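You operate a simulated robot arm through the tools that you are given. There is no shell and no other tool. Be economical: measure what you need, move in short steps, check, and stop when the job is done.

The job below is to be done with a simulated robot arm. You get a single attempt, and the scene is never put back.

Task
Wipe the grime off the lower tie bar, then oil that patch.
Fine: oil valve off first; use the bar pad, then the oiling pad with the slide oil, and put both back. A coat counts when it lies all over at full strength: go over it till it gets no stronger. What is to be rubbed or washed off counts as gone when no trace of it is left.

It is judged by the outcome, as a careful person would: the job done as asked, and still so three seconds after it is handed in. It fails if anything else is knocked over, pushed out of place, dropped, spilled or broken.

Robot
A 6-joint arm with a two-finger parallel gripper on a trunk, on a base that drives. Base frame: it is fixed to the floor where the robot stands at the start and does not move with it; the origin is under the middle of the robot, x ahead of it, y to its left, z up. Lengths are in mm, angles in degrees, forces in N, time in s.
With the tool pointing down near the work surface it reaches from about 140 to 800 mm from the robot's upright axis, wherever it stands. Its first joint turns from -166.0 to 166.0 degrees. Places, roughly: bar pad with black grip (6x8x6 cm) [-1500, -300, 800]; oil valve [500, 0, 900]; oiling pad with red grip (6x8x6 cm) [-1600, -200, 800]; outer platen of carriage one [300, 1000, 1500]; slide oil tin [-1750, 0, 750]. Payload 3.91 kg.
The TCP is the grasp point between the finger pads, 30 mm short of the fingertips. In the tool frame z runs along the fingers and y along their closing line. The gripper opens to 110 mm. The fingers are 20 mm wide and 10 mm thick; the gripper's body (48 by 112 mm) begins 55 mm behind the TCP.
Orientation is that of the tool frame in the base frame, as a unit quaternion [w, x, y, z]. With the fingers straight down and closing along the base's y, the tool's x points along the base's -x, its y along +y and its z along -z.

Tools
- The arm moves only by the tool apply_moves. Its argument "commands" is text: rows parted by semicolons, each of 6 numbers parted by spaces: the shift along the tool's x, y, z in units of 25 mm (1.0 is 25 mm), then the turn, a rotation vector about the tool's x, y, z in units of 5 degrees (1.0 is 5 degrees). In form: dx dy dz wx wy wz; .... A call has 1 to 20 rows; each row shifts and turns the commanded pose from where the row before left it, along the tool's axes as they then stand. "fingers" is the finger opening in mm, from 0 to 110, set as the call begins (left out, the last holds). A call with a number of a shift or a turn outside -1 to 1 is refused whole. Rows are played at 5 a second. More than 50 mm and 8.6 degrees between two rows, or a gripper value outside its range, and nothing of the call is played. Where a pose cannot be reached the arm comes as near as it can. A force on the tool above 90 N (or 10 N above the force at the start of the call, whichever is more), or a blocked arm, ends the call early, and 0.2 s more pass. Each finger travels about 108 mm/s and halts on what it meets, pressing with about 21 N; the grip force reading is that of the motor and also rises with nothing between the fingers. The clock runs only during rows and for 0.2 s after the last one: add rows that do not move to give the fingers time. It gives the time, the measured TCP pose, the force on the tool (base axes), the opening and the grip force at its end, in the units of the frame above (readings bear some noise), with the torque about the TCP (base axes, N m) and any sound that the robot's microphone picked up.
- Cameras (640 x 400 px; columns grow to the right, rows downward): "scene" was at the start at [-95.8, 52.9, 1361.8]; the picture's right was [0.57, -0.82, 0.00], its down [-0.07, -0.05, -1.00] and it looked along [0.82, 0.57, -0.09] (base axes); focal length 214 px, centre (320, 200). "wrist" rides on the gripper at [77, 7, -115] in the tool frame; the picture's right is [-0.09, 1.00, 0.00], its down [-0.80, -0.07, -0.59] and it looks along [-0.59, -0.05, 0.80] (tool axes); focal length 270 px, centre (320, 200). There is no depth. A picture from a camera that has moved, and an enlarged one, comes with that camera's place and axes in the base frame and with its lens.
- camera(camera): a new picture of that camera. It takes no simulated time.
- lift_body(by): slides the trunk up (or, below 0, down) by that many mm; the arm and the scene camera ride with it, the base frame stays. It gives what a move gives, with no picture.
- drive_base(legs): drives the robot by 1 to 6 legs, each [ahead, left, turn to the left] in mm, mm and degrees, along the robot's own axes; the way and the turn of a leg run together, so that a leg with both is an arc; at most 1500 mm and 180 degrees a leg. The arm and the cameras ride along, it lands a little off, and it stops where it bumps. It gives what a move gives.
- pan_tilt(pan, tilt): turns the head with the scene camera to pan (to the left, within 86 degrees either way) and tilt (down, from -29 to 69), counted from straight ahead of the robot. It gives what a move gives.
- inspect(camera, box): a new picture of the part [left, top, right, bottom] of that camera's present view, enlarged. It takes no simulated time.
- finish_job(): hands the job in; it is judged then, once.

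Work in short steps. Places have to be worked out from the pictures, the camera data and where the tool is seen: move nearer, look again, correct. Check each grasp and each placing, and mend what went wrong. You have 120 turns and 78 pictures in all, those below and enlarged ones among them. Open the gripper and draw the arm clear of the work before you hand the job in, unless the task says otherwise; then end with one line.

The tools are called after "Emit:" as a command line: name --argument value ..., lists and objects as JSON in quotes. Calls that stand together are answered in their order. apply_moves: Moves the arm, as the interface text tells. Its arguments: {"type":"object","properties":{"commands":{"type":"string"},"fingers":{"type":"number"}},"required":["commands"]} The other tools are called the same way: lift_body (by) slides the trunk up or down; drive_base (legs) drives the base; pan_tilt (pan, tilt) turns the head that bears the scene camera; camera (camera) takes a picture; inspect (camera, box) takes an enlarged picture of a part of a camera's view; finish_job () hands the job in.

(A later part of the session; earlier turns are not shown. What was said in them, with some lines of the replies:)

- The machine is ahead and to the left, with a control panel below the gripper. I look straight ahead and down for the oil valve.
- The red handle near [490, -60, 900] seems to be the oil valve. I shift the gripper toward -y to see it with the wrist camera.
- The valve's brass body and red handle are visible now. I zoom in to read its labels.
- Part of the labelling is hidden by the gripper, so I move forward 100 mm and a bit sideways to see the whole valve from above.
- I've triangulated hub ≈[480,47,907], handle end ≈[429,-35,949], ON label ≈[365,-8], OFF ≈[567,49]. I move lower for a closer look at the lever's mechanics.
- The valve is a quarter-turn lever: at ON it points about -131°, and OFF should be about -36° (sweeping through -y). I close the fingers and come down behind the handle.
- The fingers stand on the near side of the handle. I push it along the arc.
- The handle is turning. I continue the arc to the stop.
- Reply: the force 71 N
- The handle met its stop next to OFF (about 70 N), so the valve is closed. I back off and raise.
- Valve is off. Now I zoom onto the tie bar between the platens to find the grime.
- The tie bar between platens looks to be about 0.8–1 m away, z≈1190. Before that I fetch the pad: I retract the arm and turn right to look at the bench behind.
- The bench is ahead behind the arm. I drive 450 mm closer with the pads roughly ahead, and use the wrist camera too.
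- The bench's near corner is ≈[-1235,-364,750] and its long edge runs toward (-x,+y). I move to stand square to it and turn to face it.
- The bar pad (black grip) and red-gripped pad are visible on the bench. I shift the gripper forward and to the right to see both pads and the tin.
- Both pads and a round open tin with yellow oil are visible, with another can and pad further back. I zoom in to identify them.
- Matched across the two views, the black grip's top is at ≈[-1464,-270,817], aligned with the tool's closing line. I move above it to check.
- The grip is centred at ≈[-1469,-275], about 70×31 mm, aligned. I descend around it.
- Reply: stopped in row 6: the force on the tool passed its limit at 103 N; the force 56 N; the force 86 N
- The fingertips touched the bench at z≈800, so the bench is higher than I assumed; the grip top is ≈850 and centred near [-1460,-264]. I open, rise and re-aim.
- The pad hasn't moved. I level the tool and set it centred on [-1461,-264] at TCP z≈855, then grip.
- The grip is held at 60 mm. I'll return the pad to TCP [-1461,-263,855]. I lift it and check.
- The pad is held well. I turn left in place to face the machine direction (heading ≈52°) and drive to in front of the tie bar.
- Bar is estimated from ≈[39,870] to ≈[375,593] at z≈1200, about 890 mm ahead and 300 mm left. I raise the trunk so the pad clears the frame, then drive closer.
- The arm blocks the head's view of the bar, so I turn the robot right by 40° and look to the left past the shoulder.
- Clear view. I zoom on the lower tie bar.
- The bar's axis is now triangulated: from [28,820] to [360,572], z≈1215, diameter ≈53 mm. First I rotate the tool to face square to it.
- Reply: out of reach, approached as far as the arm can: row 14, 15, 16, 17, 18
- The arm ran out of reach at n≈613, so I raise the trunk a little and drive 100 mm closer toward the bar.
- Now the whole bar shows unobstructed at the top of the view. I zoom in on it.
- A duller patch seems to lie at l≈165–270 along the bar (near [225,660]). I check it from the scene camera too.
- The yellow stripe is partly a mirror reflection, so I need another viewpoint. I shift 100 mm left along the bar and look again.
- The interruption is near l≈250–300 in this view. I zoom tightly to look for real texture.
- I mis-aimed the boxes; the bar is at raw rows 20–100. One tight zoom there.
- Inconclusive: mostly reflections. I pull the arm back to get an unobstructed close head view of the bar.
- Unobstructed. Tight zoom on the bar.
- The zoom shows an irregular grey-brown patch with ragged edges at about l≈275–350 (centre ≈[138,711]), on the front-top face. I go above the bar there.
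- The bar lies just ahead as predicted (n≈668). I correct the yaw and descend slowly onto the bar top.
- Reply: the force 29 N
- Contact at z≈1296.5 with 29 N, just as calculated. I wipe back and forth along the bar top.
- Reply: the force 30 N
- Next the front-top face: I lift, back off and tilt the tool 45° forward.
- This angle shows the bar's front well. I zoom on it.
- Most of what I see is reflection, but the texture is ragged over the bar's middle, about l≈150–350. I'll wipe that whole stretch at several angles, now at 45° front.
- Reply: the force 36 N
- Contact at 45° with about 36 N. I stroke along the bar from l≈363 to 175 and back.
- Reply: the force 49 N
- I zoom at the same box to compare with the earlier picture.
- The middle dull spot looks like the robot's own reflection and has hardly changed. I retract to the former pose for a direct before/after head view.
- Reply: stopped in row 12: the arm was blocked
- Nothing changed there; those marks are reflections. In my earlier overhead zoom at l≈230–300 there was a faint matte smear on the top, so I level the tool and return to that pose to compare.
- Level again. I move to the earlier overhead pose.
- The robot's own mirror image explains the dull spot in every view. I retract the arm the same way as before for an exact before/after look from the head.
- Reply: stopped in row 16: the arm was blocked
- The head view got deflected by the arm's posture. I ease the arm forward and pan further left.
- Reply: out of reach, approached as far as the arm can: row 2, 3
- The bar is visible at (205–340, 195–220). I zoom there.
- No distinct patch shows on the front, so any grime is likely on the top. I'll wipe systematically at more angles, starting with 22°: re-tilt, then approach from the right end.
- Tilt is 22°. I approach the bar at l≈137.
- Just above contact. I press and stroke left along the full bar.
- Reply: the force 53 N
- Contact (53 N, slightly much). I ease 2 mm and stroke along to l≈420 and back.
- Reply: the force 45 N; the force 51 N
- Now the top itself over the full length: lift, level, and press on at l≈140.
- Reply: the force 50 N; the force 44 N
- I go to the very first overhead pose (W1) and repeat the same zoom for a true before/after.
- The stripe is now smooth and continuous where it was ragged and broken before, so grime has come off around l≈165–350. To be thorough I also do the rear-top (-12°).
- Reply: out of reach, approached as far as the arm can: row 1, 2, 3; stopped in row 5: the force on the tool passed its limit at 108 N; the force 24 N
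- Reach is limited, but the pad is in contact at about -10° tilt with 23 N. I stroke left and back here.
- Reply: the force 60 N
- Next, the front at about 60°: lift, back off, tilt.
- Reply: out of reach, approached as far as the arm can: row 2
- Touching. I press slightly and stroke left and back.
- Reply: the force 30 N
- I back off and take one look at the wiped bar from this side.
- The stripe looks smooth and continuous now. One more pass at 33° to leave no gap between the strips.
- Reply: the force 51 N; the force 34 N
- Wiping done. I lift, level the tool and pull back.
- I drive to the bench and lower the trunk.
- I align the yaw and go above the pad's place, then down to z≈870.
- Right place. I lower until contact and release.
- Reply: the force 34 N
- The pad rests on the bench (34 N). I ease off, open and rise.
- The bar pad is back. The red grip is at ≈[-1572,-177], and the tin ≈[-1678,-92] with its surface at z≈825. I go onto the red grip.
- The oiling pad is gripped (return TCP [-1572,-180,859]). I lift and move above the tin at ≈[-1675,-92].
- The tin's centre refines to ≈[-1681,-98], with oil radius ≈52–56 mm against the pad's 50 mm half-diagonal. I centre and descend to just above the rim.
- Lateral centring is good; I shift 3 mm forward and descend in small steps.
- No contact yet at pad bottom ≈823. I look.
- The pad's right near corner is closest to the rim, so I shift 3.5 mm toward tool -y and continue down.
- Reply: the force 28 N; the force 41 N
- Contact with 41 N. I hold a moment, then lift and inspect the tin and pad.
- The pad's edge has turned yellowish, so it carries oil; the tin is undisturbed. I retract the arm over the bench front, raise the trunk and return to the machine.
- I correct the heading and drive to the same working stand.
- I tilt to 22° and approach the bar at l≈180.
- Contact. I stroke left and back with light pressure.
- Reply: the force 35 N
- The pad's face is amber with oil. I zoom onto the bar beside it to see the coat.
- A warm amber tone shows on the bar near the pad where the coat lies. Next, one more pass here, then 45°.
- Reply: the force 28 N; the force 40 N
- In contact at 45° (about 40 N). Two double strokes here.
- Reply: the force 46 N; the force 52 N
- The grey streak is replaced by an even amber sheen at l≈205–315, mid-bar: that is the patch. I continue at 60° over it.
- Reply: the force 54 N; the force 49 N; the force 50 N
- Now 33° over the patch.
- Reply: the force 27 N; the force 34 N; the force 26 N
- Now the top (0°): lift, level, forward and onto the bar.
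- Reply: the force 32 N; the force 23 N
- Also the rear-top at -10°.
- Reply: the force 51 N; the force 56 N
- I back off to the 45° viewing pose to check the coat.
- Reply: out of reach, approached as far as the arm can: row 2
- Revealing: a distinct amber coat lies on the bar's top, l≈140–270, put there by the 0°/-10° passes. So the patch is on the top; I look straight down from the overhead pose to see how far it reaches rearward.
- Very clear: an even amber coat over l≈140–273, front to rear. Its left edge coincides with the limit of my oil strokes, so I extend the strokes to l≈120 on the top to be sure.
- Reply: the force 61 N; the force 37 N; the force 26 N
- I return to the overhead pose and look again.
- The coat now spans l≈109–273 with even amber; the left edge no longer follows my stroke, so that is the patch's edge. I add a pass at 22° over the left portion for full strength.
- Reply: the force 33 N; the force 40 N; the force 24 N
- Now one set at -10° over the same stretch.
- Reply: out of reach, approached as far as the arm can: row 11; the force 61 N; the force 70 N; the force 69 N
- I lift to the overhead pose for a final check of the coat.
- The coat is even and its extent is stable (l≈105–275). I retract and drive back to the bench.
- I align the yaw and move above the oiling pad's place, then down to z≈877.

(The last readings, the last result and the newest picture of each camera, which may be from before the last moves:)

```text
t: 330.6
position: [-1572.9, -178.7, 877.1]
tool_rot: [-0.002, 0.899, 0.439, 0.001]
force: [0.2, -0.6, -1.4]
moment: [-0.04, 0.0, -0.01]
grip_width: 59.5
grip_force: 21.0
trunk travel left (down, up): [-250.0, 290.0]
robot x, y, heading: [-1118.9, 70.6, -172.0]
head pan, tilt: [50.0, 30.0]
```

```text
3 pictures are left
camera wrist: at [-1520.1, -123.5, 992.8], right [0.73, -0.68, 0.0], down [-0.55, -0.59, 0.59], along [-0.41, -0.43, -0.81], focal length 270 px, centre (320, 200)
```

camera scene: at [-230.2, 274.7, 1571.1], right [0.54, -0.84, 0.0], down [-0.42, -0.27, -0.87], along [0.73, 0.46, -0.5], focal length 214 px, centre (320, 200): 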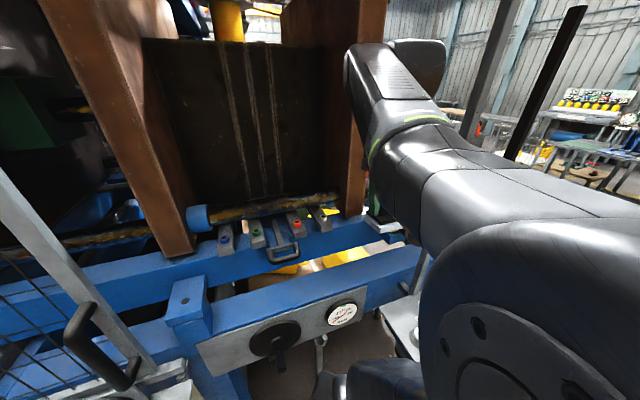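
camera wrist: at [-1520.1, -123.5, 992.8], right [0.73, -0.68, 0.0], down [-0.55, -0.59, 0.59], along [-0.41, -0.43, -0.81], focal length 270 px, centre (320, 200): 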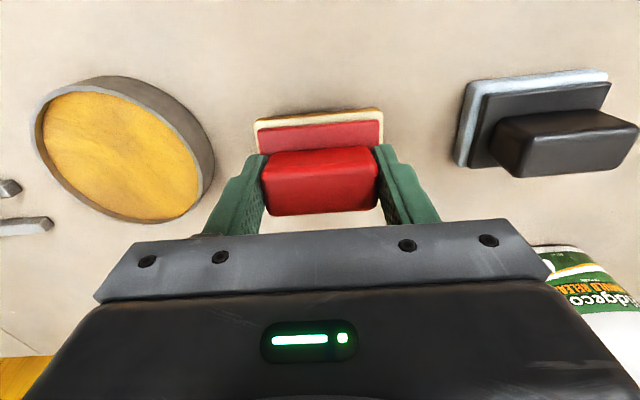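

The place is free; the pad has slid a bit up in the grip, so contact comes lower. I lower in small steps.

Emit:
apply_moves --commands "0 0 0.4 0 0 0;0 0 0.2 0 0 0;0 0 0 0 0 0"

Emit:
apply_moves --commands "0 0 0.14 0 0 0;0 0 0 0 0 0"

Emit:
apply_moves --commands "0 0 0.12 0 0 0;0 0 0 0 0 0"

```text
t: 331.4
position: [-1574.0, -178.5, 862.0]
tool_rot: [-0.001, 0.899, 0.439, 0.001]
force: [1.3, 0.4, -1.1]
moment: [-0.01, 0.02, 0.01]
grip_width: 59.5
grip_force: 21.0
trunk travel left (down, up): [-250.0, 290.0]
robot x, y, heading: [-1117.3, 69.8, -172.0]
head pan, tilt: [50.0, 30.0]
```

```text
t: 332.1
position: [-1573.7, -178.9, 860.1]
tool_rot: [-0.001, 0.899, 0.439, 0.0]
force: [0.0, -1.1, 6.8]
moment: [-0.09, -0.33, -0.1]
grip_width: 59.4
grip_force: 21.5
trunk travel left (down, up): [-250.0, 290.0]
robot x, y, heading: [-1119.8, 73.1, -171.6]
head pan, tilt: [50.0, 30.0]
```

```text
t: 332.6
position: [-1573.2, -178.7, 859.1]
tool_rot: [-0.001, 0.899, 0.439, -0.002]
force: [-5.8, -3.3, 38.2]
moment: [-0.04, -0.66, 0.03]
grip_width: 60.0
grip_force: 20.9
trunk travel left (down, up): [-250.0, 290.0]
robot x, y, heading: [-1119.6, 67.0, -171.7]
head pan, tilt: [50.0, 30.0]
```

The pad rests on the bench (38 N at z≈859). I ease off, release and rise, then back away.

Emit:
apply_moves --commands "0 0 -0.1 0 0 0;0 0 0 0 0 0;0 0 0 0 0 0" --fingers 110

Emit:
apply_moves --commands "0 0 -0.5 0 0 0;0 0 -1 0 0 0;0 0 -1 0 0 0;0 0 -1 0 0 0;0 0 -1 0 0 0;0 0 -1 0 0 0;1 0 -1 0 0 0;1 0 -1 0 0 0;1 0 0 0 0 0"

Emit:
camera --camera "wrist"

```text
t: 333.4
position: [-1573.2, -177.8, 858.1]
tool_rot: [-0.001, 0.899, 0.439, 0.002]
force: [0.2, -0.4, -0.2]
moment: [0.0, -0.03, 0.0]
grip_width: 109.9
grip_force: 0.0
trunk travel left (down, up): [-250.0, 290.0]
robot x, y, heading: [-1121.9, 73.0, -171.9]
head pan, tilt: [50.0, 30.0]
```

```text
t: 335.4
position: [-1525.9, -119.4, 1045.8]
tool_rot: [-0.003, 0.899, 0.438, 0.001]
force: [0.0, -0.1, -0.1]
moment: [-0.02, -0.02, -0.01]
grip_width: 110.1
grip_force: 0.1
trunk travel left (down, up): [-250.0, 290.0]
robot x, y, heading: [-1117.8, 70.7, -171.7]
head pan, tilt: [50.0, 30.0]
```

```text
2 pictures are left
camera wrist: at [-1472.7, -64.9, 1160.9], right [0.73, -0.68, 0.0], down [-0.55, -0.59, 0.59], along [-0.41, -0.43, -0.81], focal length 270 px, centre (320, 200)
```

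wrist: 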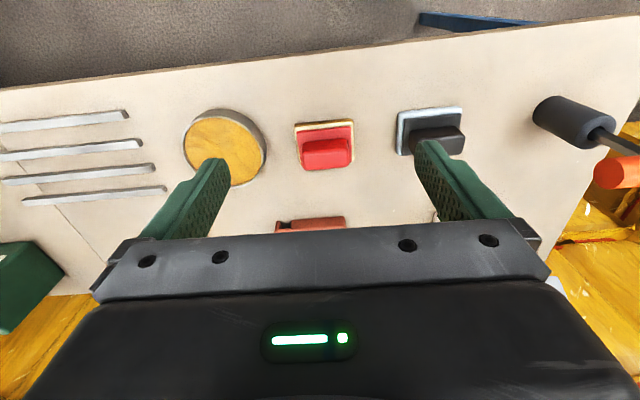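

Both pads stand upright at their places, the tin is undisturbed, and the gripper is open and clear. I hand the job in.

Emit:
finish_job

```text
The job is handed in.
```

The oil valve is off, the lower tie bar is wiped along its whole accessible length, and the patch on top of it has an even coat of slide oil. Both pads are back in their places on the bench. I never saw the grime itself, because the bar mirrors its surroundings. The oil coat that took on the bar marks the patch, and a final overhead look showed it even, with its edges no longer moving.
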